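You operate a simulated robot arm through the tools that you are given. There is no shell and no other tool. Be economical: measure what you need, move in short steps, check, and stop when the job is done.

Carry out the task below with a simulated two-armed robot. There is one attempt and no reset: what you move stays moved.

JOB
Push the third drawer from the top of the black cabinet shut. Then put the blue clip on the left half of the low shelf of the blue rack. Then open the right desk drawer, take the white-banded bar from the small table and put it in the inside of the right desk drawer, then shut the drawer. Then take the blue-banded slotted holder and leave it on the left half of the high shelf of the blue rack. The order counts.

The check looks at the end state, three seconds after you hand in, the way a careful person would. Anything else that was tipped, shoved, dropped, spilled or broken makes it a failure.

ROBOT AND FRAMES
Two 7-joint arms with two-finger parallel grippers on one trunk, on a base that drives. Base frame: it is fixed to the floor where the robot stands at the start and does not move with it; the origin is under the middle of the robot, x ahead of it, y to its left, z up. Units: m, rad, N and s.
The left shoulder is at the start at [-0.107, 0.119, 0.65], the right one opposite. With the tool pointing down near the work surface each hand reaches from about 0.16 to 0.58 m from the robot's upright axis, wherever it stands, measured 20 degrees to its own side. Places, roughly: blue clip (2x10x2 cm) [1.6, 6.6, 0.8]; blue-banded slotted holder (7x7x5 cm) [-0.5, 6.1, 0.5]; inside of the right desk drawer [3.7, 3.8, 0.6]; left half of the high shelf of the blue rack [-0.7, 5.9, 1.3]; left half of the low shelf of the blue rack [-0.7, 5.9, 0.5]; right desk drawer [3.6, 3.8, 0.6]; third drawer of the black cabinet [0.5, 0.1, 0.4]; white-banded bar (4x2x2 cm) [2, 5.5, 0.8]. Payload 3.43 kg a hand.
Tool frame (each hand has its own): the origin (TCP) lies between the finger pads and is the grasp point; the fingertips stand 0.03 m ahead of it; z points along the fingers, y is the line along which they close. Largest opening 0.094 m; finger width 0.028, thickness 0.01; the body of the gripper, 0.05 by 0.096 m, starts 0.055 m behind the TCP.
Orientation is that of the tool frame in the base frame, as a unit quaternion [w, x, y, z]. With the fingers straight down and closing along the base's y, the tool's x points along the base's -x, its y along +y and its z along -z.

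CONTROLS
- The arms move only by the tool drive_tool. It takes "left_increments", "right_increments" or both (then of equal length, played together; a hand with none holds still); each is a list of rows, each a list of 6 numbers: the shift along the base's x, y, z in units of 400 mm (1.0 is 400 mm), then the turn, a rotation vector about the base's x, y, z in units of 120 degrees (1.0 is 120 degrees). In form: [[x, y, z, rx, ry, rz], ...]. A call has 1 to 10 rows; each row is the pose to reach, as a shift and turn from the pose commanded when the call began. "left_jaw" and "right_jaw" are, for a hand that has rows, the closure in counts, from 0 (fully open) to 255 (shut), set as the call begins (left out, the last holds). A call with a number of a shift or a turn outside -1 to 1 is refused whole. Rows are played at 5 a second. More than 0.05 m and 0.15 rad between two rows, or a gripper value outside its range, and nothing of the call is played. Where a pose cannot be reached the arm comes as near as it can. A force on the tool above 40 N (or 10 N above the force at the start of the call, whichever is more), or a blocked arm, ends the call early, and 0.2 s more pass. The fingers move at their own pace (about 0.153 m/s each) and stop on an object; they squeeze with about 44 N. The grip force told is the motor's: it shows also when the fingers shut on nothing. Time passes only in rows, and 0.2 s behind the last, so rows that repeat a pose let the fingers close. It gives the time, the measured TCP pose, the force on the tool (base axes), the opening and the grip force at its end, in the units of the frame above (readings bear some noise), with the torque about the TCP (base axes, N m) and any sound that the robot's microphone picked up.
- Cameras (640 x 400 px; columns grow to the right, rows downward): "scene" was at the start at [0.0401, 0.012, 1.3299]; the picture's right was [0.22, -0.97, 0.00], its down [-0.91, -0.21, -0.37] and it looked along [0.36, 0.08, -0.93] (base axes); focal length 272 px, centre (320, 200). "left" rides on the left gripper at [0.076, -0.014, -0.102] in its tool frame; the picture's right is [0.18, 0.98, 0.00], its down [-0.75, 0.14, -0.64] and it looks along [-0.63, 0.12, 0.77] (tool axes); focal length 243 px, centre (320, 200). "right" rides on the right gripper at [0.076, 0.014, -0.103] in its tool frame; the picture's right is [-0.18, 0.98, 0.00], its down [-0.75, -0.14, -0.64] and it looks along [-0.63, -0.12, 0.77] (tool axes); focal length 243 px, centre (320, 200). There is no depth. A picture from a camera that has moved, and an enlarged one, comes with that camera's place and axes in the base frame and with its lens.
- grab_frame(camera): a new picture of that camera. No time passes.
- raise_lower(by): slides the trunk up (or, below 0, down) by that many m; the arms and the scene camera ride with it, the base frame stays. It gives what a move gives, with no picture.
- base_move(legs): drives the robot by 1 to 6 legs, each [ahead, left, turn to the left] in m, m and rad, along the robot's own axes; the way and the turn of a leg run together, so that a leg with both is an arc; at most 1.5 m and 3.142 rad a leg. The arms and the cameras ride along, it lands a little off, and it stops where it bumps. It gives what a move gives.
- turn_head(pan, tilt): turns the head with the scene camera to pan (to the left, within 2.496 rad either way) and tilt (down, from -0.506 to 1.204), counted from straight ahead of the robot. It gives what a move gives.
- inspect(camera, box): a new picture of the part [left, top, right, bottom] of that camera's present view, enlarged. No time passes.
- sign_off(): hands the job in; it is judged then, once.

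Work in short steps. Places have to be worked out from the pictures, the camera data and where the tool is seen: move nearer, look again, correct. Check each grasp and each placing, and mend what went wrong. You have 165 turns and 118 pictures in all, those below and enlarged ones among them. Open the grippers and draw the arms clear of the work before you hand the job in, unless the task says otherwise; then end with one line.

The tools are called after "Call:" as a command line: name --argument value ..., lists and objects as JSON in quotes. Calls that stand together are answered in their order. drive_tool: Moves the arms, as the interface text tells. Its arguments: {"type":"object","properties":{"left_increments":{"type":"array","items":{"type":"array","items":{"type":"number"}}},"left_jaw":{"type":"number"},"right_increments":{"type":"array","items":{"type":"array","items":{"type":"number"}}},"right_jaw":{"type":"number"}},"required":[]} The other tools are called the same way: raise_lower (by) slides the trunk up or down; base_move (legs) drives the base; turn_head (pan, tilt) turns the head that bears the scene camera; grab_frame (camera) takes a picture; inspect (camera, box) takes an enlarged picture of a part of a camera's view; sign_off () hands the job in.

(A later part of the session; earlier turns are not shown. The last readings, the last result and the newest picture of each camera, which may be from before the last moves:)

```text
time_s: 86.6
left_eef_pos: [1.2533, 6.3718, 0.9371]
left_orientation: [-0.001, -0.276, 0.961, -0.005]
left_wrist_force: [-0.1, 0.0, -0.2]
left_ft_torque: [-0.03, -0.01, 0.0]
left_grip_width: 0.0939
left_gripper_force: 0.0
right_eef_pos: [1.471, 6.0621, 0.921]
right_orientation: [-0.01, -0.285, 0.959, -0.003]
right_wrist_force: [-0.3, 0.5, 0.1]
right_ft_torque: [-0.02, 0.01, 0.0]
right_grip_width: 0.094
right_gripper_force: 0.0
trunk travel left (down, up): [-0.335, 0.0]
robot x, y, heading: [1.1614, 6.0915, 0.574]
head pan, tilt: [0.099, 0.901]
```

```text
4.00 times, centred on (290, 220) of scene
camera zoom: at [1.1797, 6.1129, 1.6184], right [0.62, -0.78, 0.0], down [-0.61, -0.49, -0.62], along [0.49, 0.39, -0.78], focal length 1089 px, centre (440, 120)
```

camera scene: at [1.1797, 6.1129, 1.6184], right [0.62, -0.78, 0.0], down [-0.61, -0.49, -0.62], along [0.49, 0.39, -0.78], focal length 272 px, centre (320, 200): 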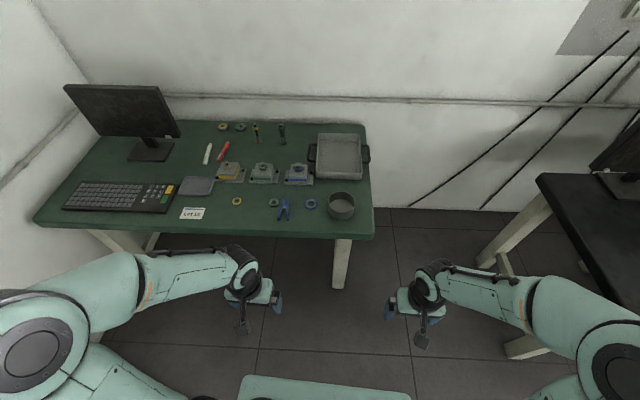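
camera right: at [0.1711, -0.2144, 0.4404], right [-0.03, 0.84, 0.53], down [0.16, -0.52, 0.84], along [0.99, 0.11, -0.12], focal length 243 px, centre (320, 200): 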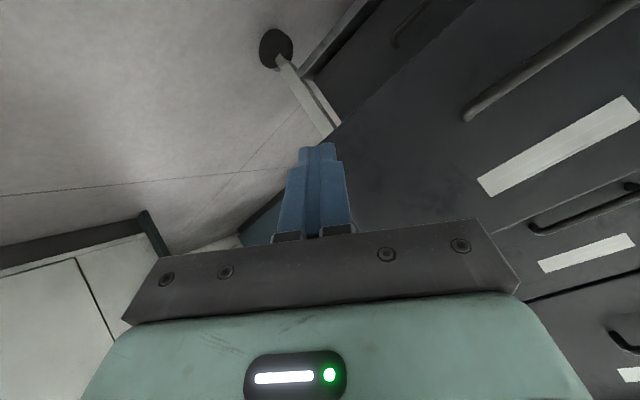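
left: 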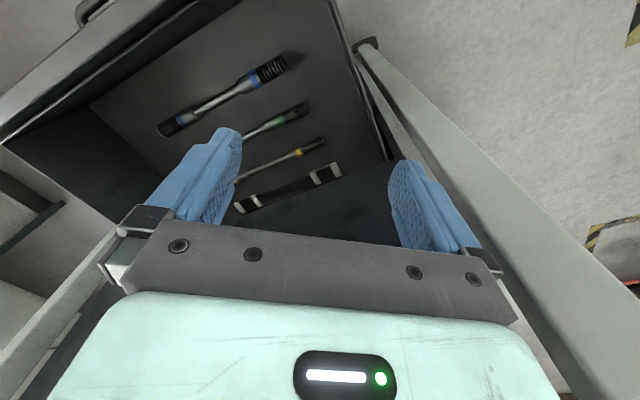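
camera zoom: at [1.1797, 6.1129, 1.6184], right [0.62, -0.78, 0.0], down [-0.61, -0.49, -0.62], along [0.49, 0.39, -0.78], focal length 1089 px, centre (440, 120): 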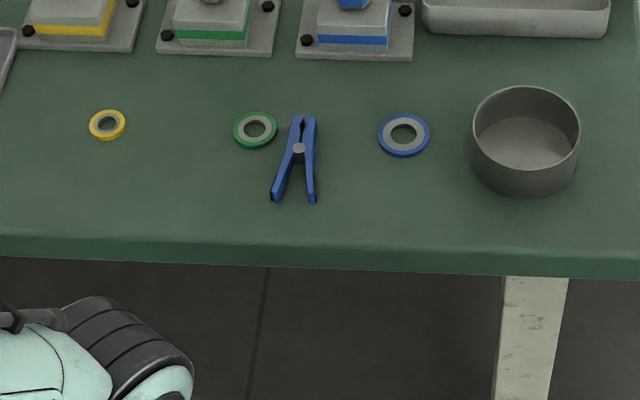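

It is a peg-style clip, head pointing away, about aligned with my heading. I move closer and raise the left hand with a forward pitch for the grasp.

Call:
base_move --legs '[[0.13, 0.04, 0.04]]'

Call:
drive_tool --left_increments '[[0, 0, 0.02, 0.03, -0.052, 0], [0, 0, 0.04, 0.06, -0.104, 0], [0, 0, 0.06, 0.09, -0.156, 0], [0, 0, 0.06, 0.12, -0.208, 0], [0, 0, 0.06, 0.15, -0.26, 0], [0, 0, 0.06, 0.18, -0.312, 0], [0, 0, 0.06, 0.2, -0.34, 0]]' --left_jaw 80

Call:
grab_frame --camera "left"

Call:
grab_frame --camera "scene"

```text
time_s: 88.0
left_eef_pos: [1.3281, 6.4802, 0.9373]
left_orientation: [-0.001, -0.295, 0.955, -0.006]
left_wrist_force: [-0.1, 0.8, 0.0]
left_ft_torque: [0.0, 0.0, 0.0]
left_grip_width: 0.094
left_gripper_force: 0.0
right_eef_pos: [1.5566, 6.1801, 0.9201]
right_orientation: [-0.011, -0.304, 0.953, -0.004]
right_wrist_force: [-0.3, -0.1, 0.2]
right_ft_torque: [0.0, -0.01, -0.02]
right_grip_width: 0.094
right_gripper_force: 0.2
trunk travel left (down, up): [-0.335, 0.0]
robot x, y, heading: [1.2463, 6.1976, 0.611]
head pan, tilt: [0.099, 0.901]
```

```text
time_s: 89.5
left_eef_pos: [1.4063, 6.5756, 1.0171]
left_orientation: [0.388, -0.269, 0.877, 0.085]
left_wrist_force: [0.7, 1.2, -0.2]
left_ft_torque: [0.0, -0.02, -0.01]
left_grip_width: 0.0645
left_gripper_force: 0.0
left hand out of reach, approached as far as the arm can: row 1, 2, 3, 4, 5, 6, 7
right_eef_pos: [1.5574, 6.1802, 0.9209]
right_orientation: [-0.01, -0.303, 0.953, -0.003]
right_wrist_force: [0.1, 0.0, 0.1]
right_ft_torque: [-0.01, 0.0, -0.03]
right_grip_width: 0.094
right_gripper_force: 0.0
trunk travel left (down, up): [-0.335, 0.0]
robot x, y, heading: [1.2456, 6.1996, 0.613]
head pan, tilt: [0.099, 0.901]
```

```text
88 pictures are left
camera left: at [1.3059, 6.497, 1.0306], right [-0.63, 0.75, -0.19], down [-0.07, 0.19, 0.98], along [0.77, 0.63, -0.07], focal length 243 px, centre (320, 200)
```

left: 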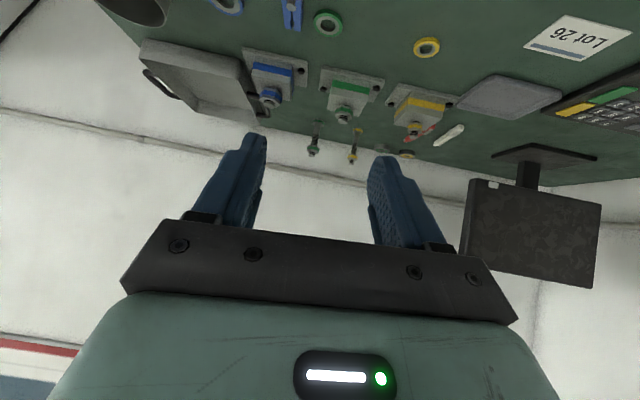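

```text
87 pictures are left
camera scene: at [1.2652, 6.2202, 1.6185], right [0.65, -0.76, 0.0], down [-0.59, -0.51, -0.62], along [0.47, 0.41, -0.78], focal length 272 px, centre (320, 200)
```

scene: 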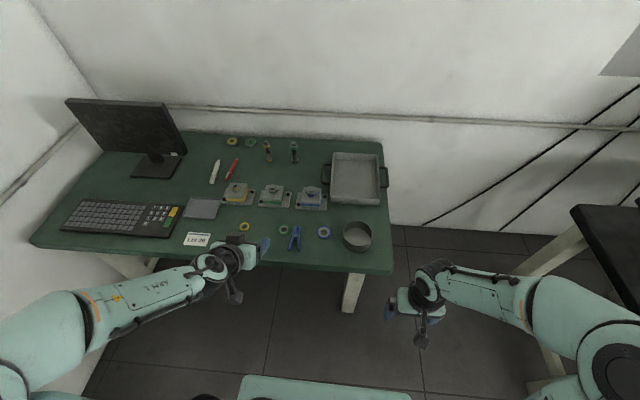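

Triangulating gives the clip at about (1.57, 6.61, 0.79). I zoom again from this viewpoint for the grip point.

Call:
inspect --camera "scene" --box '[230, 205, 358, 285]'

```text
5.00 times, centred on (294, 245) of scene
camera zoom: at [1.2652, 6.2202, 1.6185], right [0.65, -0.76, 0.0], down [-0.59, -0.51, -0.62], along [0.47, 0.41, -0.78], focal length 1361 px, centre (450, -25)
```

zoom: 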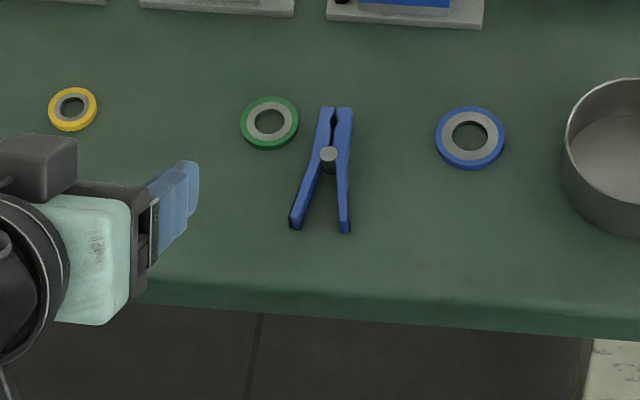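

I test the command origin with a small forward move before descending, narrowing the opening to 5 cm.

Call:
drive_tool --left_increments '[[0.05, 0.0, -0.05, 0, 0, 0], [0.1, 0.0, -0.1, 0, 0, 0]]' --left_jaw 120

```text
time_s: 90.2
left_eef_pos: [1.4471, 6.5752, 0.9764]
left_orientation: [0.389, -0.268, 0.877, 0.086]
left_wrist_force: [0.1, 0.1, 0.3]
left_ft_torque: [-0.01, 0.02, 0.01]
left_grip_width: 0.0498
left_gripper_force: 0.0
right_eef_pos: [1.5579, 6.1809, 0.9214]
right_orientation: [-0.01, -0.302, 0.953, -0.003]
right_wrist_force: [-0.2, 1.0, -0.2]
right_ft_torque: [-0.01, -0.04, 0.01]
right_grip_width: 0.0938
right_gripper_force: 0.2
trunk travel left (down, up): [-0.335, 0.0]
robot x, y, heading: [1.2445, 6.1946, 0.61]
head pan, tilt: [0.099, 0.901]
```

The commands follow the measured pose. I move to the pre-grasp pose and look.

Call:
drive_tool --left_increments '[[0.04, -0.006, -0.08, 0, 0, 0], [0.08, -0.012, -0.16, 0, 0, 0], [0.12, -0.018, -0.24, 0, 0, 0], [0.147, -0.022, -0.3, 0, 0, 0]]'

Call:
grab_frame --camera "left"

Call:
inspect --camera "scene" --box '[230, 205, 358, 285]'

```text
time_s: 91.2
left_eef_pos: [1.5077, 6.5673, 0.8569]
left_orientation: [0.389, -0.269, 0.877, 0.087]
left_wrist_force: [0.1, 0.1, 0.0]
left_ft_torque: [-0.02, 0.0, 0.03]
left_grip_width: 0.0497
left_gripper_force: 0.0
right_eef_pos: [1.5572, 6.1818, 0.9225]
right_orientation: [-0.011, -0.302, 0.953, -0.004]
right_wrist_force: [0.6, 0.0, 0.3]
right_ft_torque: [0.0, -0.05, -0.01]
right_grip_width: 0.094
right_gripper_force: 0.1
trunk travel left (down, up): [-0.335, 0.0]
robot x, y, heading: [1.2463, 6.1957, 0.608]
head pan, tilt: [0.099, 0.901]
```

```text
85 pictures are left
camera left: at [1.4059, 6.4882, 0.871], right [-0.63, 0.75, -0.19], down [-0.07, 0.19, 0.98], along [0.77, 0.63, -0.07], focal length 243 px, centre (320, 200)
```

left: 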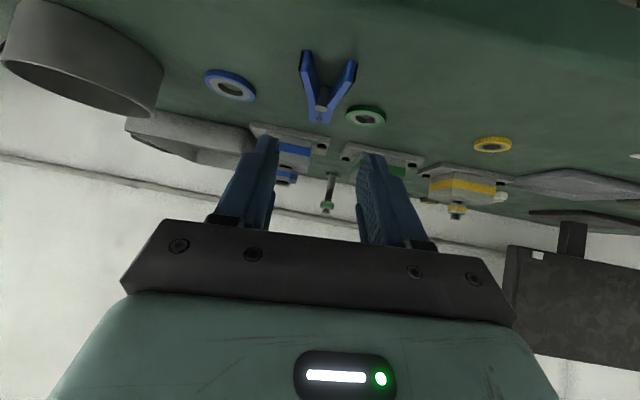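

```text
5.00 times, centred on (294, 245) of scene
camera zoom: at [1.2654, 6.2208, 1.6185], right [0.65, -0.76, 0.0], down [-0.59, -0.51, -0.62], along [0.47, 0.41, -0.78], focal length 1361 px, centre (450, -25)
```

zoom: 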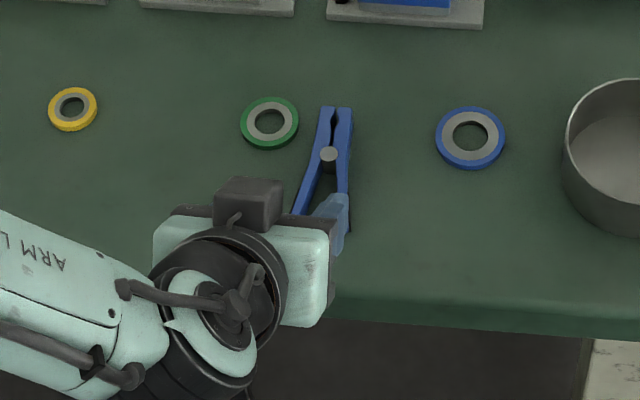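

Re-triangulating puts the pivot near (1.597, 6.627, 0.765), slightly lower than before. I advance most of the way, then look.

Call:
drive_tool --left_increments '[[0.04, 0.03, -0.05, 0, 0, 0], [0.08, 0.055, -0.1, 0, 0, 0], [0.12, 0.08, -0.14, 0, 0, 0]]'

Call:
grab_frame --camera "left"

Call:
inspect --camera "scene" --box '[230, 205, 358, 285]'

```text
time_s: 92.0
left_eef_pos: [1.5552, 6.5997, 0.8027]
left_orientation: [0.389, -0.269, 0.877, 0.087]
left_wrist_force: [0.8, -0.2, 0.0]
left_ft_torque: [0.04, 0.01, 0.02]
left_grip_width: 0.0498
left_gripper_force: 0.0
right_eef_pos: [1.5585, 6.1819, 0.9207]
right_orientation: [-0.011, -0.303, 0.953, -0.004]
right_wrist_force: [0.7, 0.7, 0.2]
right_ft_torque: [-0.01, 0.0, -0.01]
right_grip_width: 0.0939
right_gripper_force: 0.0
trunk travel left (down, up): [-0.335, 0.0]
robot x, y, heading: [1.2477, 6.1967, 0.612]
head pan, tilt: [0.099, 0.901]
```

```text
83 pictures are left
camera left: at [1.4532, 6.5204, 0.8169], right [-0.63, 0.75, -0.19], down [-0.07, 0.19, 0.98], along [0.77, 0.63, -0.07], focal length 243 px, centre (320, 200)
```

left: 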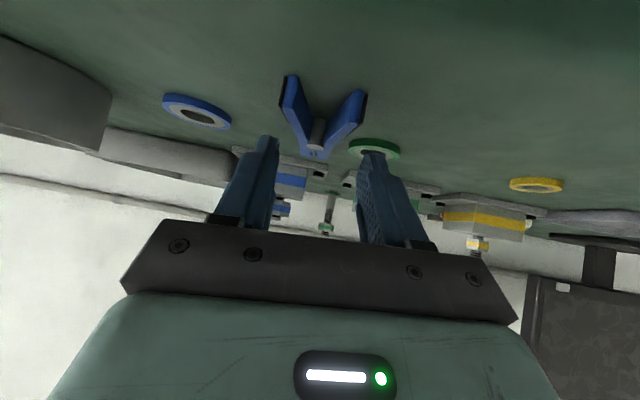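

```text
5.00 times, centred on (294, 245) of scene
camera zoom: at [1.2654, 6.2204, 1.6185], right [0.65, -0.76, 0.0], down [-0.59, -0.51, -0.62], along [0.47, 0.41, -0.78], focal length 1361 px, centre (450, -25)
```

zoom: 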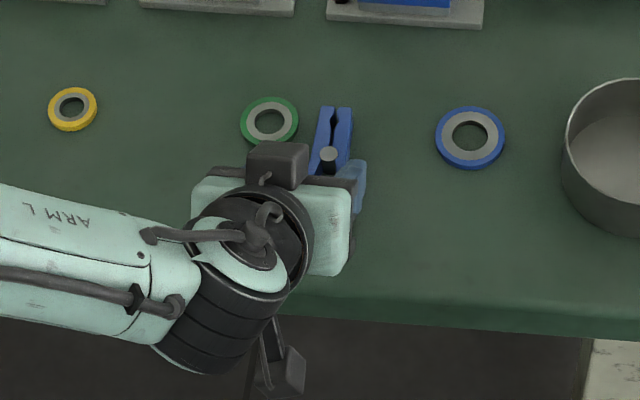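

The tips are at z≈0.782 and the clip's top at ≈0.757, so I go down about 3 cm more, nearly straight.

Call:
drive_tool --left_increments '[[0.008, 0.005, -0.03, 0, 0, 0], [0.015, 0.01, -0.055, 0, 0, 0], [0.018, 0.012, -0.078, 0, 0, 0]]'

Call:
grab_frame --camera "left"

```text
time_s: 92.7
left_eef_pos: [1.5585, 6.6029, 0.7825]
left_orientation: [0.394, -0.266, 0.875, 0.089]
left_wrist_force: [-18.5, -10.5, 22.5]
left_ft_torque: [0.39, 0.69, 0.68]
left_grip_width: 0.05
left_gripper_force: 0.5
right_eef_pos: [1.5552, 6.1802, 0.923]
right_orientation: [-0.009, -0.304, 0.953, -0.003]
right_wrist_force: [0.2, -0.2, -0.8]
right_ft_torque: [0.01, 0.01, 0.01]
right_grip_width: 0.094
right_gripper_force: 0.0
trunk travel left (down, up): [-0.335, 0.0]
robot x, y, heading: [1.2454, 6.1987, 0.614]
head pan, tilt: [0.099, 0.901]
stopped in row 3 (left hand): the force on the tool passed its limit at 45 N (the readings are from after the stop); the commanded pose is now the measured one
```

```text
81 pictures are left
camera left: at [1.4578, 6.5233, 0.7948], right [-0.63, 0.75, -0.19], down [-0.08, 0.18, 0.98], along [0.77, 0.63, -0.06], focal length 243 px, centre (320, 200)
```

left: 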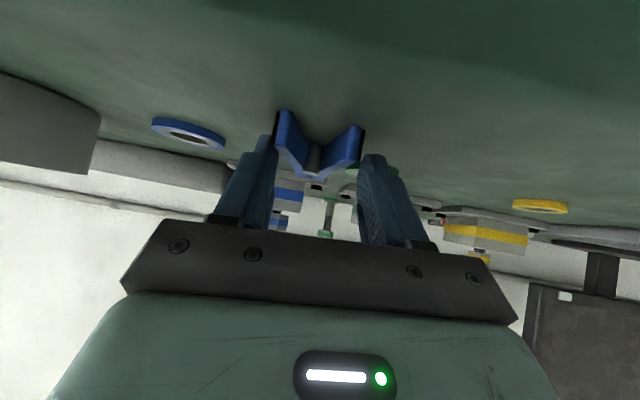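

The finger edges just touched the table (top ≈ 0.752). I lift 3 mm and close on the clip.

Call:
drive_tool --left_increments '[[0, 0, 0.01, 0, 0, 0], [0, 0, 0.01, 0, 0, 0], [0, 0, 0.01, 0, 0, 0], [0, 0, 0.01, 0, 0, 0]]' --left_jaw 255

Call:
grab_frame --camera "left"

```text
time_s: 93.7
left_eef_pos: [1.5608, 6.6037, 0.7834]
left_orientation: [0.391, -0.268, 0.876, 0.088]
left_wrist_force: [-0.3, 0.0, 0.0]
left_ft_torque: [0.01, 0.02, -0.04]
left_grip_width: 0.0194
left_gripper_force: 43.9
right_eef_pos: [1.5586, 6.1825, 0.9216]
right_orientation: [-0.011, -0.303, 0.953, -0.003]
right_wrist_force: [-0.1, -0.1, -0.6]
right_ft_torque: [0.01, 0.0, 0.03]
right_grip_width: 0.0941
right_gripper_force: 0.0
trunk travel left (down, up): [-0.335, 0.0]
robot x, y, heading: [1.2428, 6.1948, 0.615]
head pan, tilt: [0.099, 0.901]
```

```text
80 pictures are left
camera left: at [1.4594, 6.5249, 0.7961], right [-0.63, 0.75, -0.19], down [-0.07, 0.19, 0.98], along [0.77, 0.63, -0.06], focal length 243 px, centre (320, 200)
```

left: 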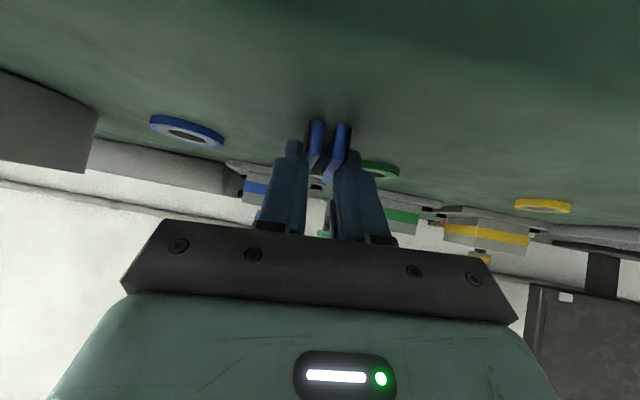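

The clip's legs were squeezed together (width 19 mm), so it is gripped. I lift straight up.

Call:
drive_tool --left_increments '[[0, 0, 0.08, 0, 0, 0], [0, 0, 0.16, 0, 0, 0], [0, 0, 0.26, 0, 0, 0], [0, 0, 0.36, 0, 0, 0], [-0.05, -0.03, 0.42, 0, 0, 0]]'

Call:
grab_frame --camera "left"

Call:
inspect --camera "scene" --box '[200, 140, 392, 260]'

```text
time_s: 94.9
left_eef_pos: [1.5407, 6.5905, 0.9508]
left_orientation: [0.393, -0.267, 0.876, 0.088]
left_wrist_force: [0.3, -0.3, 0.3]
left_ft_torque: [0.0, -0.05, 0.03]
left_grip_width: 0.0196
left_gripper_force: 44.2
right_eef_pos: [1.5574, 6.1807, 0.9222]
right_orientation: [-0.01, -0.304, 0.953, -0.004]
right_wrist_force: [0.0, 0.3, -0.5]
right_ft_torque: [0.0, -0.02, 0.03]
right_grip_width: 0.0938
right_gripper_force: 0.1
trunk travel left (down, up): [-0.335, 0.0]
robot x, y, heading: [1.2447, 6.1917, 0.614]
head pan, tilt: [0.099, 0.901]
```

```text
79 pictures are left
camera left: at [1.44, 6.5114, 0.9637], right [-0.63, 0.75, -0.19], down [-0.07, 0.19, 0.98], along [0.77, 0.63, -0.06], focal length 243 px, centre (320, 200)
```

left: 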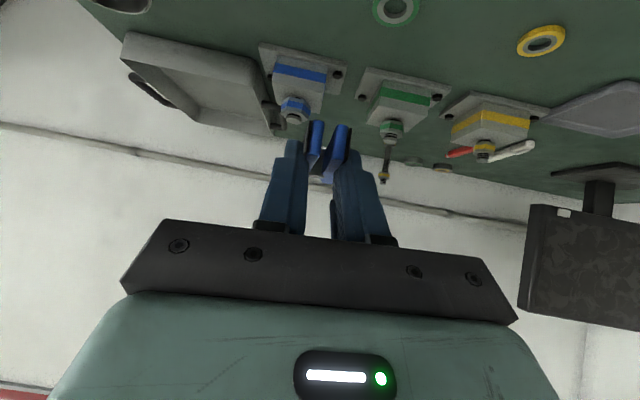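

```text
3.33 times, centred on (296, 200) of scene
camera zoom: at [1.2642, 6.2194, 1.6184], right [0.65, -0.76, 0.0], down [-0.59, -0.51, -0.62], along [0.47, 0.41, -0.78], focal length 907 px, centre (400, 200)
```

zoom: 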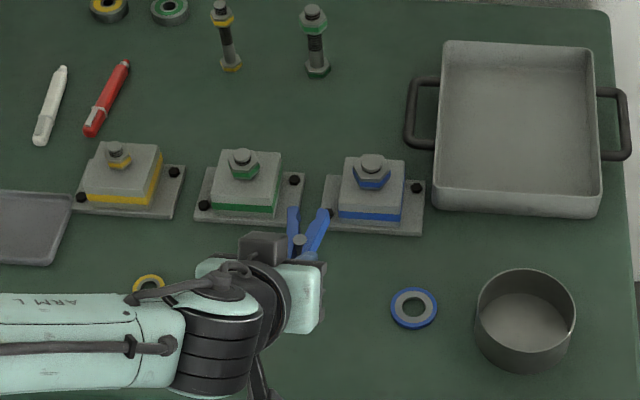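

The clip is held. I back away from the desk, turn left to face the rack, and shift along it.

Call:
base_move --legs '[[-0.6, -0.25, 0], [0, 0, 1.56], [0.0, 0.8, 0]]'

Call:
turn_head --pan 0.1 --tilt 0.6

Call:
grab_frame --camera "scene"

```text
time_s: 109.2
left_eef_pos: [-0.1573, 5.528, 0.9503]
left_orientation: [-0.221, 0.8, -0.444, -0.337]
left_wrist_force: [1.0, -1.0, -0.8]
left_ft_torque: [0.01, 0.0, 0.0]
left_grip_width: 0.0193
left_gripper_force: 44.3
right_eef_pos: [0.2535, 5.5311, 0.9208]
right_orientation: [0.005, 0.88, -0.474, 0.011]
right_wrist_force: [-0.9, 0.5, -0.3]
right_ft_torque: [0.03, 0.02, -0.03]
right_grip_width: 0.094
right_gripper_force: 0.0
trunk travel left (down, up): [-0.335, 0.0]
robot x, y, heading: [0.2262, 5.22, 2.149]
head pan, tilt: [0.099, 0.901]
```

```text
time_s: 110.0
left_eef_pos: [-0.1575, 5.5298, 0.9498]
left_orientation: [-0.22, 0.801, -0.444, -0.337]
left_wrist_force: [-0.1, -0.1, 0.2]
left_ft_torque: [0.02, 0.02, 0.0]
left_grip_width: 0.0194
left_gripper_force: 44.4
right_eef_pos: [0.2522, 5.5302, 0.9209]
right_orientation: [0.005, 0.88, -0.474, 0.01]
right_wrist_force: [0.2, -0.6, -0.5]
right_ft_torque: [0.0, -0.01, 0.02]
right_grip_width: 0.094
right_gripper_force: 0.1
trunk travel left (down, up): [-0.335, 0.0]
robot x, y, heading: [0.2254, 5.2187, 2.147]
head pan, tilt: [0.099, 0.6]
```

```text
77 pictures are left
camera scene: at [0.1941, 5.2493, 1.6432], right [0.78, 0.63, 0.0], down [0.35, -0.44, -0.82], along [-0.52, 0.64, -0.57], focal length 272 px, centre (320, 200)
```

scene: 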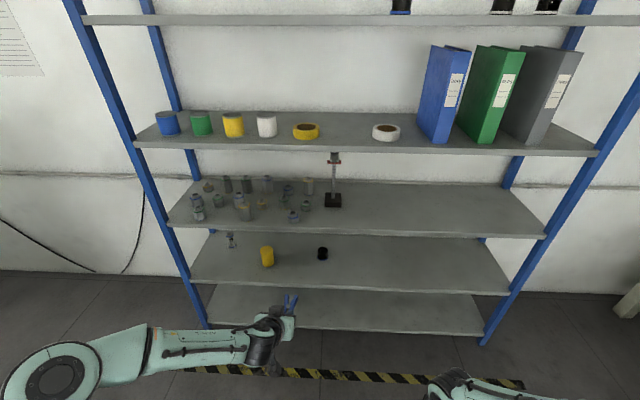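

The low shelf (second from the bottom) has a gap between the yellow pot and the black holder, inside the left half; I'll place the clip there. I lower the trunk and look from the wrist.

Call:
raise_lower --by -0.3

Call:
base_move --legs '[[0.25, 0.09, 0.02]]'

Call:
grab_frame --camera "left"

Call:
grab_frame --camera "scene"

```text
time_s: 113.0
left_eef_pos: [-0.1581, 5.5294, 0.65]
left_orientation: [-0.221, 0.801, -0.443, -0.337]
left_wrist_force: [-0.5, 1.0, -1.4]
left_ft_torque: [0.0, 0.0, 0.0]
left_grip_width: 0.0191
left_gripper_force: 43.7
right_eef_pos: [0.2522, 5.5299, 0.6212]
right_orientation: [0.005, 0.88, -0.474, 0.01]
right_wrist_force: [-0.2, 0.4, -0.4]
right_ft_torque: [0.0, -0.01, 0.03]
right_grip_width: 0.0941
right_gripper_force: 0.0
trunk travel left (down, up): [-0.035, 0.3]
robot x, y, heading: [0.2249, 5.2198, 2.15]
head pan, tilt: [0.099, 0.6]
```

```text
time_s: 114.9
left_eef_pos: [-0.3785, 5.6789, 0.6499]
left_orientation: [-0.215, 0.807, -0.433, -0.339]
left_wrist_force: [0.5, -0.8, -0.2]
left_ft_torque: [-0.01, -0.03, -0.02]
left_grip_width: 0.0192
left_gripper_force: 43.4
right_eef_pos: [0.0308, 5.6904, 0.6213]
right_orientation: [0.006, 0.886, -0.463, 0.01]
right_wrist_force: [-0.9, 1.1, 0.2]
right_ft_torque: [-0.01, -0.02, 0.0]
right_grip_width: 0.0941
right_gripper_force: 0.0
trunk travel left (down, up): [-0.035, 0.3]
robot x, y, heading: [0.0134, 5.3761, 2.173]
head pan, tilt: [0.099, 0.6]
```

```text
76 pictures are left
camera left: at [-0.3019, 5.5786, 0.6633], right [-0.76, -0.62, -0.19], down [-0.19, -0.07, 0.98], along [-0.62, 0.78, -0.06], focal length 243 px, centre (320, 200)
```

left: 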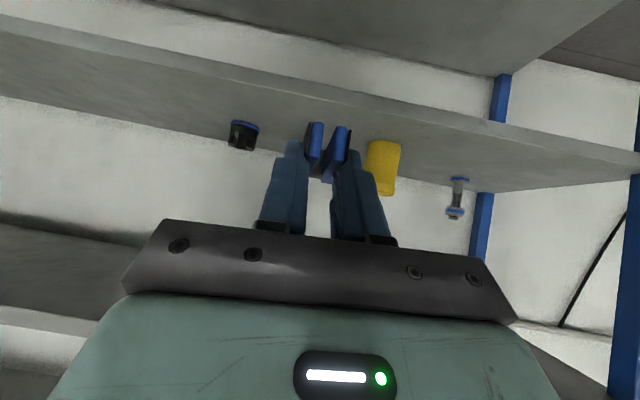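

```text
75 pictures are left
camera scene: at [-0.0455, 5.444, 1.3312], right [0.76, 0.65, 0.0], down [0.37, -0.43, -0.82], along [-0.53, 0.63, -0.57], focal length 272 px, centre (320, 200)
```

scene: 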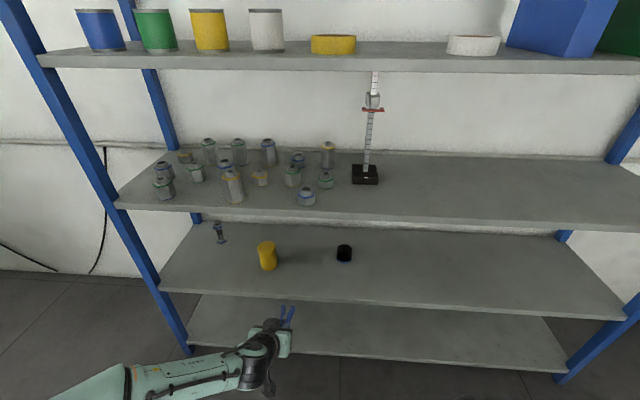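

Shelf height comes out at ≈0.503. I pull the right hand back a bit, then drive in with the left hand above the shelf.

Call:
drive_tool --left_increments '[[0, 0, -0.05, 0, 0, 0], [0, 0, -0.1, 0, 0, 0], [0, 0, -0.15, 0, 0, 0]]' --right_increments '[[0.05, -0.07, 0, 0, 0, 0], [0.1, -0.14, 0, 0, 0, 0], [0.12, -0.18, 0, 0, 0, 0]]'

Call:
base_move --legs '[[0.22, 0.0, 0]]'

Call:
grab_frame --camera "scene"

```text
time_s: 115.7
left_eef_pos: [-0.3784, 5.678, 0.5902]
left_orientation: [-0.217, 0.806, -0.434, -0.339]
left_wrist_force: [-0.1, 0.6, 0.3]
left_ft_torque: [0.02, 0.0, 0.0]
left_grip_width: 0.0191
left_gripper_force: 43.7
right_eef_pos: [0.0774, 5.621, 0.6229]
right_orientation: [0.005, 0.886, -0.464, 0.011]
right_wrist_force: [0.7, -0.5, 0.7]
right_ft_torque: [0.0, 0.01, 0.03]
right_grip_width: 0.0941
right_gripper_force: 0.0
right hand out of reach, approached as far as the arm can: row 3
trunk travel left (down, up): [-0.035, 0.3]
robot x, y, heading: [0.0129, 5.3792, 2.177]
head pan, tilt: [0.099, 0.6]
```

```text
time_s: 117.4
left_eef_pos: [-0.505, 5.8605, 0.5907]
left_orientation: [-0.216, 0.806, -0.435, -0.339]
left_wrist_force: [-0.4, -0.3, -0.4]
left_ft_torque: [-0.01, -0.01, 0.04]
left_grip_width: 0.0191
left_gripper_force: 43.7
right_eef_pos: [-0.0478, 5.8042, 0.6221]
right_orientation: [0.006, 0.886, -0.463, 0.012]
right_wrist_force: [0.0, 0.3, -0.6]
right_ft_torque: [0.0, 0.0, 0.01]
right_grip_width: 0.0939
right_gripper_force: 0.2
trunk travel left (down, up): [-0.035, 0.3]
robot x, y, heading: [-0.1141, 5.561, 2.176]
head pan, tilt: [0.099, 0.6]
```

```text
74 pictures are left
camera scene: at [-0.1706, 5.6259, 1.3312], right [0.76, 0.65, 0.0], down [0.37, -0.43, -0.82], along [-0.53, 0.63, -0.57], focal length 272 px, centre (320, 200)
```

scene: 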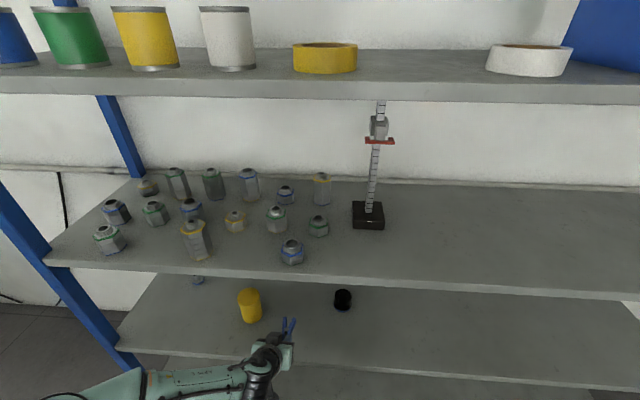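

Well lined up. I extend 7 cm further over the shelf, then lower to just above contact.

Call:
drive_tool --left_increments '[[-0.035, 0.05, 0, 0, 0, 0], [-0.07, 0.1, 0, 0, 0, 0], [-0.1, 0.145, 0, 0, 0, 0], [-0.1, 0.145, -0.05, 0, 0, 0], [-0.1, 0.145, -0.09, 0, 0, 0], [-0.1, 0.145, -0.12, 0, 0, 0]]'

Call:
grab_frame --camera "left"

```text
time_s: 118.8
left_eef_pos: [-0.545, 5.917, 0.5423]
left_orientation: [-0.216, 0.806, -0.434, -0.339]
left_wrist_force: [0.1, -0.9, -0.5]
left_ft_torque: [-0.02, -0.01, -0.01]
left_grip_width: 0.0194
left_gripper_force: 43.6
right_eef_pos: [-0.0487, 5.8038, 0.6221]
right_orientation: [0.006, 0.886, -0.463, 0.011]
right_wrist_force: [0.2, 0.1, 0.3]
right_ft_torque: [0.0, -0.01, -0.01]
right_grip_width: 0.0942
right_gripper_force: 0.1
trunk travel left (down, up): [-0.035, 0.3]
robot x, y, heading: [-0.1147, 5.5604, 2.175]
head pan, tilt: [0.099, 0.6]
```

```text
73 pictures are left
camera left: at [-0.4665, 5.8173, 0.5555], right [-0.76, -0.62, -0.19], down [-0.19, -0.07, 0.98], along [-0.62, 0.78, -0.06], focal length 243 px, centre (320, 200)
```

left: 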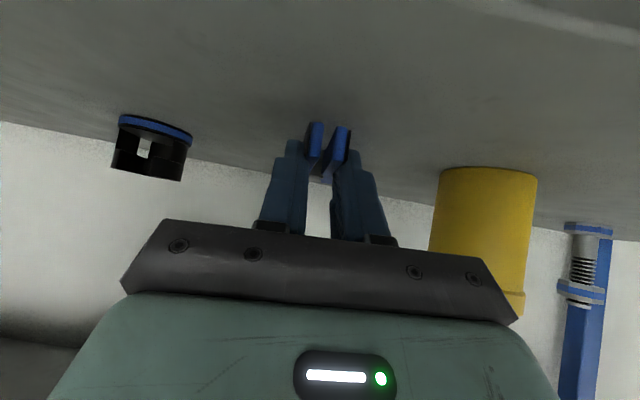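

Clear on both sides. I lower in small steps until contact.

Call:
drive_tool --left_increments '[[0, 0, -0.01, 0, 0, 0], [0, 0, -0.02, 0, 0, 0], [0, 0, -0.03, 0, 0, 0]]'

```text
time_s: 119.6
left_eef_pos: [-0.5437, 5.9176, 0.5316]
left_orientation: [-0.218, 0.805, -0.435, -0.341]
left_wrist_force: [-0.3, -1.6, 6.1]
left_ft_torque: [0.31, 0.35, 0.06]
left_grip_width: 0.0193
left_gripper_force: 44.4
right_eef_pos: [-0.0469, 5.8029, 0.6241]
right_orientation: [0.006, 0.886, -0.464, 0.01]
right_wrist_force: [-0.3, -0.1, 0.1]
right_ft_torque: [0.01, 0.0, 0.01]
right_grip_width: 0.0939
right_gripper_force: 0.1
trunk travel left (down, up): [-0.035, 0.3]
robot x, y, heading: [-0.1134, 5.5602, 2.177]
head pan, tilt: [0.099, 0.6]
```

Light contact (6 N). I open to 5 cm and hold.

Call:
drive_tool --left_increments '[[0, 0, 0.005, 0, 0, 0], [0, 0, 0.005, 0, 0, 0], [0, 0, 0.005, 0, 0, 0]]' --left_jaw 110

Call:
grab_frame --camera "left"

```text
time_s: 120.4
left_eef_pos: [-0.5434, 5.9168, 0.5326]
left_orientation: [-0.216, 0.806, -0.434, -0.339]
left_wrist_force: [3.5, 1.5, 3.7]
left_ft_torque: [0.06, 0.01, -0.06]
left_grip_width: 0.0513
left_gripper_force: 0.0
right_eef_pos: [-0.0478, 5.802, 0.6219]
right_orientation: [0.005, 0.886, -0.463, 0.009]
right_wrist_force: [0.2, 1.2, 0.5]
right_ft_torque: [-0.02, 0.02, -0.01]
right_grip_width: 0.0941
right_gripper_force: 0.0
trunk travel left (down, up): [-0.035, 0.3]
robot x, y, heading: [-0.1118, 5.5589, 2.176]
head pan, tilt: [0.099, 0.6]
```

```text
72 pictures are left
camera left: at [-0.4663, 5.8176, 0.5454], right [-0.76, -0.62, -0.19], down [-0.19, -0.07, 0.98], along [-0.62, 0.78, -0.06], focal length 243 px, centre (320, 200)
```

left: 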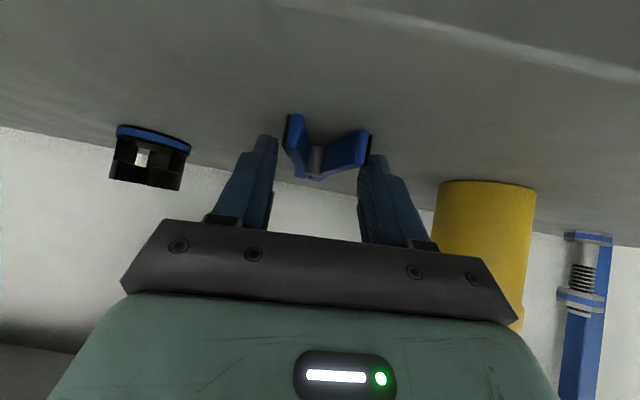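

The clip lies free on the shelf. I open slightly more, rise and withdraw.

Call:
drive_tool --left_increments '[[0, 0, 0.005, 0, 0, 0], [0, 0, 0.04, 0, 0, 0], [0, 0, 0.09, 0, 0, 0], [0.04, -0.06, 0.12, 0, 0, 0], [0.09, -0.13, 0.14, 0, 0, 0], [0.14, -0.2, 0.16, 0, 0, 0]]' --left_jaw 70

Call:
base_move --legs '[[-0.45, 0.0, 0]]'

Call:
grab_frame --camera "scene"

```text
time_s: 121.8
left_eef_pos: [-0.4882, 5.8371, 0.596]
left_orientation: [-0.217, 0.806, -0.434, -0.339]
left_wrist_force: [0.7, 0.3, 0.5]
left_ft_torque: [0.02, -0.01, -0.01]
left_grip_width: 0.0683
left_gripper_force: 0.0
right_eef_pos: [-0.0488, 5.8042, 0.622]
right_orientation: [0.005, 0.886, -0.463, 0.011]
right_wrist_force: [0.0, 1.8, -0.2]
right_ft_torque: [0.01, 0.0, 0.02]
right_grip_width: 0.0941
right_gripper_force: 0.2
trunk travel left (down, up): [-0.035, 0.3]
robot x, y, heading: [-0.1164, 5.5592, 2.174]
head pan, tilt: [0.099, 0.6]
```

```text
time_s: 124.5
left_eef_pos: [-0.2329, 5.4656, 0.5958]
left_orientation: [-0.216, 0.806, -0.434, -0.339]
left_wrist_force: [0.6, 0.1, 0.9]
left_ft_torque: [-0.03, -0.05, -0.03]
left_grip_width: 0.0683
left_gripper_force: 0.0
right_eef_pos: [0.2079, 5.4329, 0.6225]
right_orientation: [0.005, 0.886, -0.463, 0.01]
right_wrist_force: [-0.1, -0.9, 1.1]
right_ft_torque: [0.0, 0.01, -0.02]
right_grip_width: 0.0941
right_gripper_force: 0.0
trunk travel left (down, up): [-0.035, 0.3]
robot x, y, heading: [0.1386, 5.1877, 2.17]
head pan, tilt: [0.099, 0.6]
```

```text
71 pictures are left
camera scene: at [0.0848, 5.255, 1.3312], right [0.76, 0.65, 0.0], down [0.36, -0.43, -0.83], along [-0.53, 0.63, -0.56], focal length 272 px, centre (320, 200)
```

scene: 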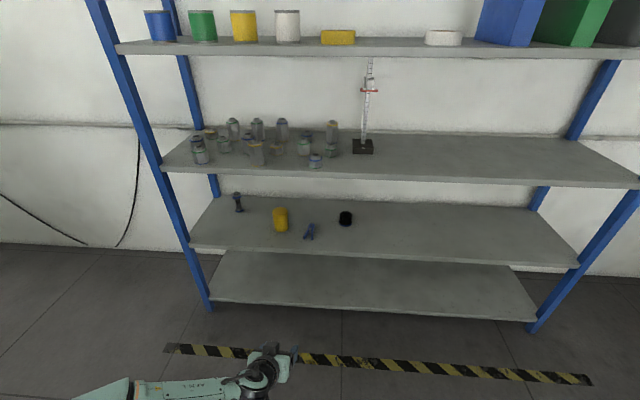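

The clip sits on the low shelf's left half. Now the desk drawer: I turn to face the far wall and drive right along the tables, then look.

Call:
base_move --legs '[[0, 0, -1.57], [0.8, -0.9, 0], [0.0, -1.0, 0]]'

Call:
turn_head --pan -0.4 --tilt 0.6

Call:
grab_frame --camera "scene"

```text
time_s: 145.6
left_eef_pos: [2.1455, 4.3626, 0.595]
left_orientation: [0.395, -0.246, 0.882, 0.079]
left_wrist_force: [0.1, -0.6, -0.4]
left_ft_torque: [-0.04, 0.02, -0.03]
left_grip_width: 0.0685
left_gripper_force: 0.2
right_eef_pos: [2.095, 3.9237, 0.6234]
right_orientation: [-0.012, -0.281, 0.96, -0.004]
right_wrist_force: [-1.0, -0.3, -0.3]
right_ft_torque: [-0.01, 0.01, 0.05]
right_grip_width: 0.0937
right_gripper_force: 0.1
trunk travel left (down, up): [-0.035, 0.3]
robot x, y, heading: [1.8526, 3.9978, 0.565]
head pan, tilt: [0.099, 0.6]
```

```text
time_s: 146.6
left_eef_pos: [2.1452, 4.3625, 0.5952]
left_orientation: [0.394, -0.247, 0.882, 0.079]
left_wrist_force: [-0.5, -0.9, -0.5]
left_ft_torque: [-0.01, -0.01, 0.0]
left_grip_width: 0.0683
left_gripper_force: 0.0
right_eef_pos: [2.0949, 3.9241, 0.6223]
right_orientation: [-0.012, -0.281, 0.96, -0.003]
right_wrist_force: [-0.7, 0.1, -0.2]
right_ft_torque: [-0.02, 0.0, 0.03]
right_grip_width: 0.0941
right_gripper_force: 0.2
trunk travel left (down, up): [-0.035, 0.3]
robot x, y, heading: [1.8563, 3.9993, 0.568]
head pan, tilt: [-0.4, 0.6]
```

```text
70 pictures are left
camera scene: at [1.9393, 4.0114, 1.3312], right [0.17, -0.99, 0.0], down [-0.56, -0.09, -0.83], along [0.81, 0.14, -0.56], focal length 272 px, centre (320, 200)
```

scene: 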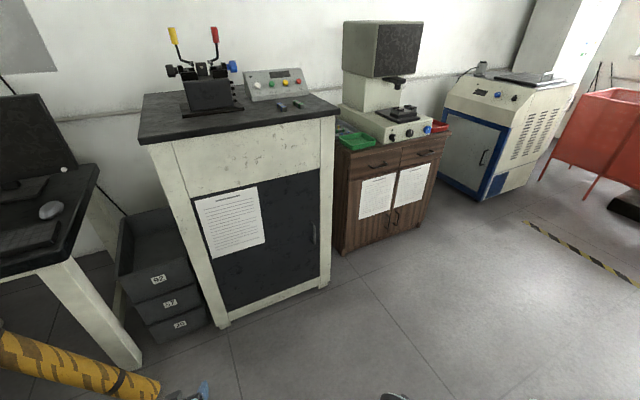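

The brown wooden cabinet has two top drawers; the right one matches the given place. I zoom in on its handles.

Call:
inspect --camera "scene" --box '[320, 110, 464, 200]'

```text
4.44 times, centred on (392, 155) of scene
camera zoom: at [1.9393, 4.0114, 1.3312], right [0.17, -0.99, 0.0], down [-0.56, -0.09, -0.83], along [0.81, 0.14, -0.56], focal length 1210 px, centre (0, 400)
```

zoom: 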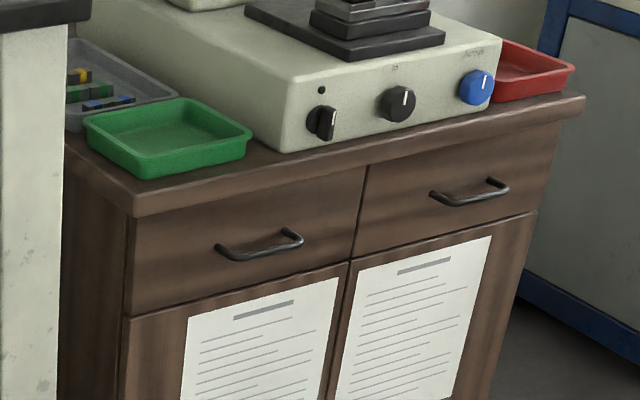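

Horizontal bar handles: I'll grip the right one with a horizontal tool, fingers closing vertically. I drive in front of that drawer first.

Call:
base_move --legs '[[0.3, -1.05, 0.04]]'

Call:
turn_head --pan 0.0 --tilt 0.7

Call:
grab_frame --camera "scene"

Call:
grab_frame --camera "left"

```text
time_s: 156.1
left_eef_pos: [2.9596, 3.6646, 0.5952]
left_orientation: [0.393, -0.264, 0.877, 0.087]
left_wrist_force: [1.2, 0.9, 0.5]
left_ft_torque: [0.0, 0.01, 0.0]
left_grip_width: 0.0684
left_gripper_force: 0.0
right_eef_pos: [2.927, 3.2248, 0.6226]
right_orientation: [-0.012, -0.3, 0.954, -0.004]
right_wrist_force: [0.4, 0.5, -0.2]
right_ft_torque: [-0.02, 0.0, 0.01]
right_grip_width: 0.0942
right_gripper_force: 0.0
trunk travel left (down, up): [-0.035, 0.3]
robot x, y, heading: [2.6813, 3.2958, 0.598]
head pan, tilt: [-0.4, 0.6]
```

```text
time_s: 156.9
left_eef_pos: [2.96, 3.6649, 0.596]
left_orientation: [0.393, -0.263, 0.877, 0.087]
left_wrist_force: [-0.2, 0.5, -0.2]
left_ft_torque: [-0.01, -0.04, 0.03]
left_grip_width: 0.0683
left_gripper_force: 0.0
right_eef_pos: [2.9252, 3.2246, 0.6222]
right_orientation: [-0.012, -0.299, 0.954, -0.004]
right_wrist_force: [-0.2, -0.4, 0.3]
right_ft_torque: [0.01, -0.06, 0.03]
right_grip_width: 0.094
right_gripper_force: 0.2
trunk travel left (down, up): [-0.035, 0.3]
robot x, y, heading: [2.6822, 3.2855, 0.605]
head pan, tilt: [0.0, 0.7]
```

```text
68 pictures are left
camera scene: at [2.7504, 3.3364, 1.3226], right [0.57, -0.82, 0.0], down [-0.53, -0.36, -0.77], along [0.63, 0.43, -0.64], focal length 272 px, centre (320, 200)
```

scene: 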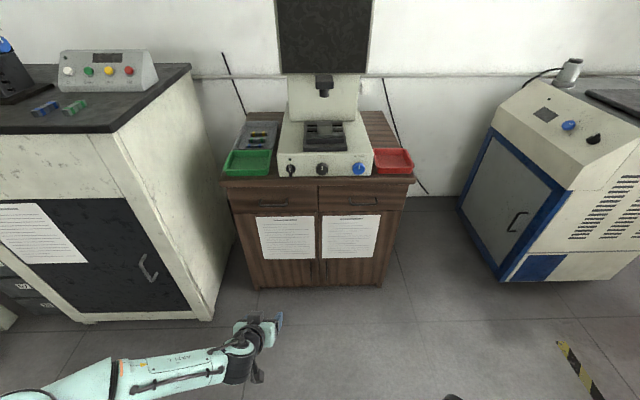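

```text
67 pictures are left
camera left: at [2.8576, 3.5869, 0.6091], right [-0.62, 0.76, -0.19], down [-0.07, 0.19, 0.98], along [0.78, 0.62, -0.06], focal length 243 px, centre (320, 200)
```

left: 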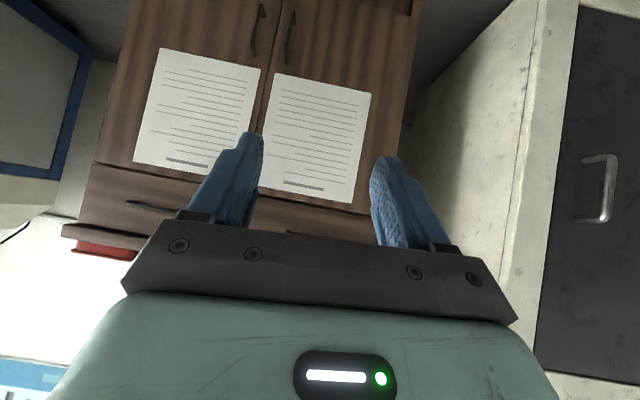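

The handle's centre is about (3.48, 3.65, 0.655) and the cabinet is square to my heading of 0.605. I rotate the right tool to horizontal with vertical closing, extending forward (first part).

Call:
drive_tool --right_increments '[[0.062, 0.043, 0.01, 0.056, -0.0103, -0.0404], [0.124, 0.086, 0.02, 0.112, -0.0205, -0.0808], [0.186, 0.129, 0.03, 0.168, -0.0308, -0.1212], [0.248, 0.172, 0.04, 0.225, -0.041, -0.1616], [0.31, 0.215, 0.05, 0.281, -0.0513, -0.202], [0.372, 0.258, 0.06, 0.337, -0.0615, -0.2424], [0.434, 0.3, 0.07, 0.393, -0.0718, -0.2828], [0.496, 0.343, 0.08, 0.449, -0.082, -0.3232], [0.55, 0.38, 0.08, 0.505, -0.0923, -0.3636], [0.6, 0.415, 0.08, 0.562, -0.1026, -0.404]]'

Call:
drive_tool --right_increments '[[0, 0, 0, 0.056, -0.0103, -0.0404], [0, 0, 0, 0.112, -0.0205, -0.0808], [0, 0, 0, 0.168, -0.0308, -0.1212], [0, 0, 0, 0.225, -0.041, -0.1616], [0, 0, 0, 0.241, -0.044, -0.1731]]'

Call:
grab_frame --camera "right"

Call:
grab_frame --camera "scene"

```text
time_s: 159.1
left_eef_pos: [2.9595, 3.6664, 0.5949]
left_orientation: [0.393, -0.263, 0.877, 0.087]
left_wrist_force: [-0.1, 0.1, -0.2]
left_ft_torque: [0.01, -0.03, 0.03]
left_grip_width: 0.0681
left_gripper_force: 0.0
right_eef_pos: [3.166, 3.3905, 0.6524]
right_orientation: [0.245, 0.141, 0.827, 0.486]
right_wrist_force: [-0.4, 0.1, -0.3]
right_ft_torque: [-0.01, -0.01, 0.0]
right_grip_width: 0.0939
right_gripper_force: 0.0
trunk travel left (down, up): [-0.035, 0.3]
robot x, y, heading: [2.6868, 3.2888, 0.604]
head pan, tilt: [0.0, 0.7]
```

```text
time_s: 160.3
left_eef_pos: [2.96, 3.6654, 0.5955]
left_orientation: [0.393, -0.263, 0.877, 0.087]
left_wrist_force: [0.4, -1.0, -0.5]
left_ft_torque: [0.0, 0.0, 0.0]
left_grip_width: 0.0683
left_gripper_force: 0.1
right_eef_pos: [3.1641, 3.3891, 0.6537]
right_orientation: [0.302, 0.269, 0.698, 0.592]
right_wrist_force: [-0.3, 0.0, -0.5]
right_ft_torque: [0.0, -0.01, 0.04]
right_grip_width: 0.0942
right_gripper_force: 0.2
right hand out of reach, approached as far as the arm can: row 4, 5
trunk travel left (down, up): [-0.035, 0.3]
robot x, y, heading: [2.6817, 3.2899, 0.605]
head pan, tilt: [0.0, 0.7]
```

```text
66 pictures are left
camera right: at [3.0378, 3.3794, 0.6726], right [0.14, 0.02, 0.99], down [0.03, -1.0, 0.01], along [0.99, 0.03, -0.14], focal length 243 px, centre (320, 200)
```

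right: 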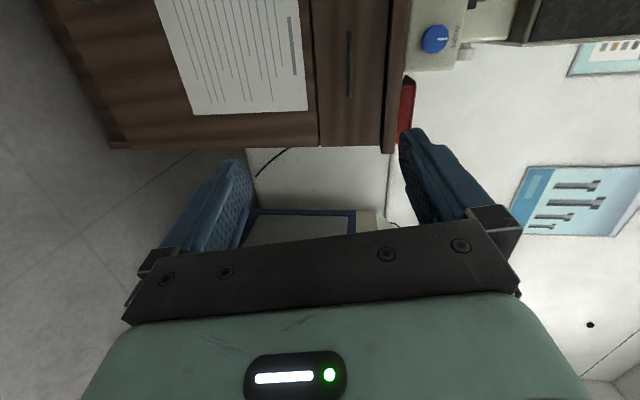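

```text
65 pictures are left
camera scene: at [2.7504, 3.3365, 1.3226], right [0.57, -0.82, 0.0], down [-0.53, -0.37, -0.76], along [0.63, 0.43, -0.64], focal length 272 px, centre (320, 200)
```

scene: 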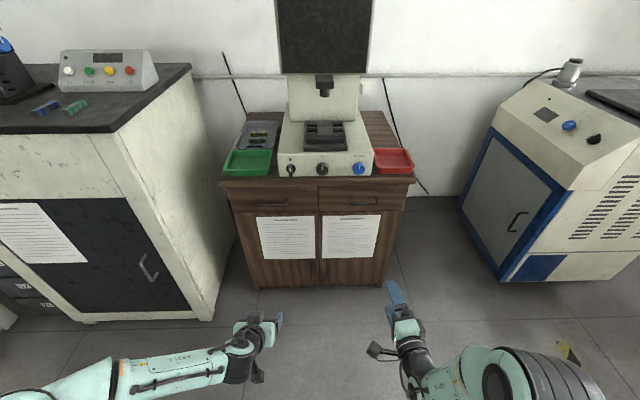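

The handle triangulates again to (3.482, 3.647, 0.66); tool is nearly horizontal with vertical closing. I tuck the left hand a little and drive forward 0.25 m.

Call:
drive_tool --left_increments '[[-0.05, 0.02, 0.05, 0, 0, 0], [-0.1, 0.04, 0.1, 0, 0, 0], [-0.15, 0.06, 0.15, 0, 0, 0]]'

Call:
base_move --legs '[[0.25, 0.02, 0]]'

Call:
grab_frame --camera "right"

Call:
grab_frame --camera "scene"

```text
time_s: 161.1
left_eef_pos: [2.8984, 3.6886, 0.6575]
left_orientation: [0.392, -0.263, 0.877, 0.087]
left_wrist_force: [0.2, -0.3, -0.5]
left_ft_torque: [0.01, -0.02, 0.0]
left_grip_width: 0.0682
left_gripper_force: 0.1
right_eef_pos: [3.1645, 3.3897, 0.6551]
right_orientation: [0.303, 0.269, 0.697, 0.592]
right_wrist_force: [0.3, -0.2, -0.6]
right_ft_torque: [0.01, 0.0, 0.02]
right_grip_width: 0.0941
right_gripper_force: 0.1
trunk travel left (down, up): [-0.035, 0.3]
robot x, y, heading: [2.6847, 3.2933, 0.603]
head pan, tilt: [0.0, 0.7]
```

```text
time_s: 162.9
left_eef_pos: [3.0919, 3.8434, 0.6571]
left_orientation: [0.393, -0.262, 0.877, 0.087]
left_wrist_force: [-0.5, -0.1, -0.8]
left_ft_torque: [0.03, 0.0, 0.0]
left_grip_width: 0.0683
left_gripper_force: 0.0
right_eef_pos: [3.3577, 3.5441, 0.6543]
right_orientation: [0.303, 0.27, 0.697, 0.591]
right_wrist_force: [-0.4, -0.4, -0.3]
right_ft_torque: [-0.03, -0.01, -0.02]
right_grip_width: 0.0941
right_gripper_force: 0.0
trunk travel left (down, up): [-0.035, 0.3]
robot x, y, heading: [2.8746, 3.4498, 0.603]
head pan, tilt: [0.0, 0.7]
```

```text
64 pictures are left
camera right: at [3.2301, 3.5341, 0.6727], right [0.14, 0.02, 0.99], down [0.03, -1.0, 0.01], along [0.99, 0.03, -0.14], focal length 243 px, centre (320, 200)
```

right: 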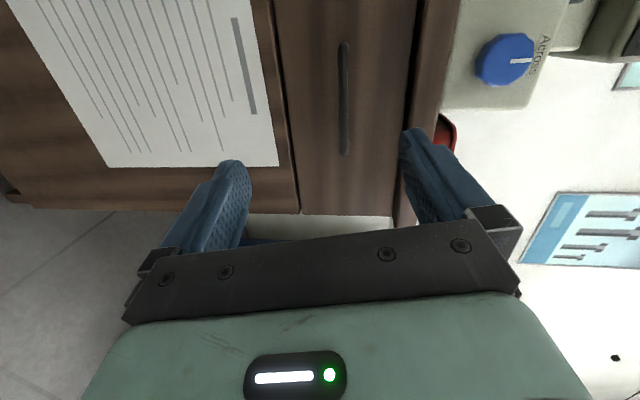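

```text
63 pictures are left
camera scene: at [2.9427, 3.4918, 1.3226], right [0.57, -0.82, 0.0], down [-0.53, -0.36, -0.76], along [0.63, 0.43, -0.64], focal length 272 px, centre (320, 200)
```

scene: 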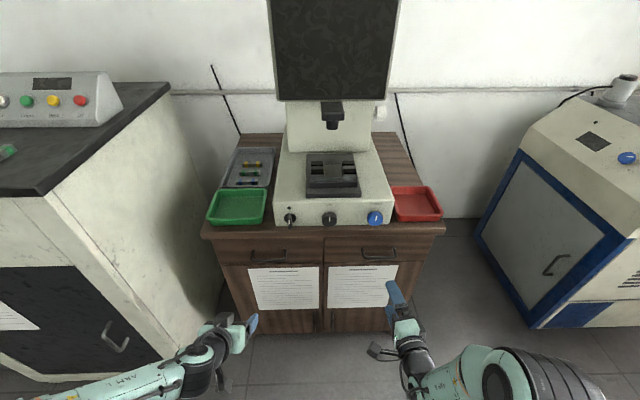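

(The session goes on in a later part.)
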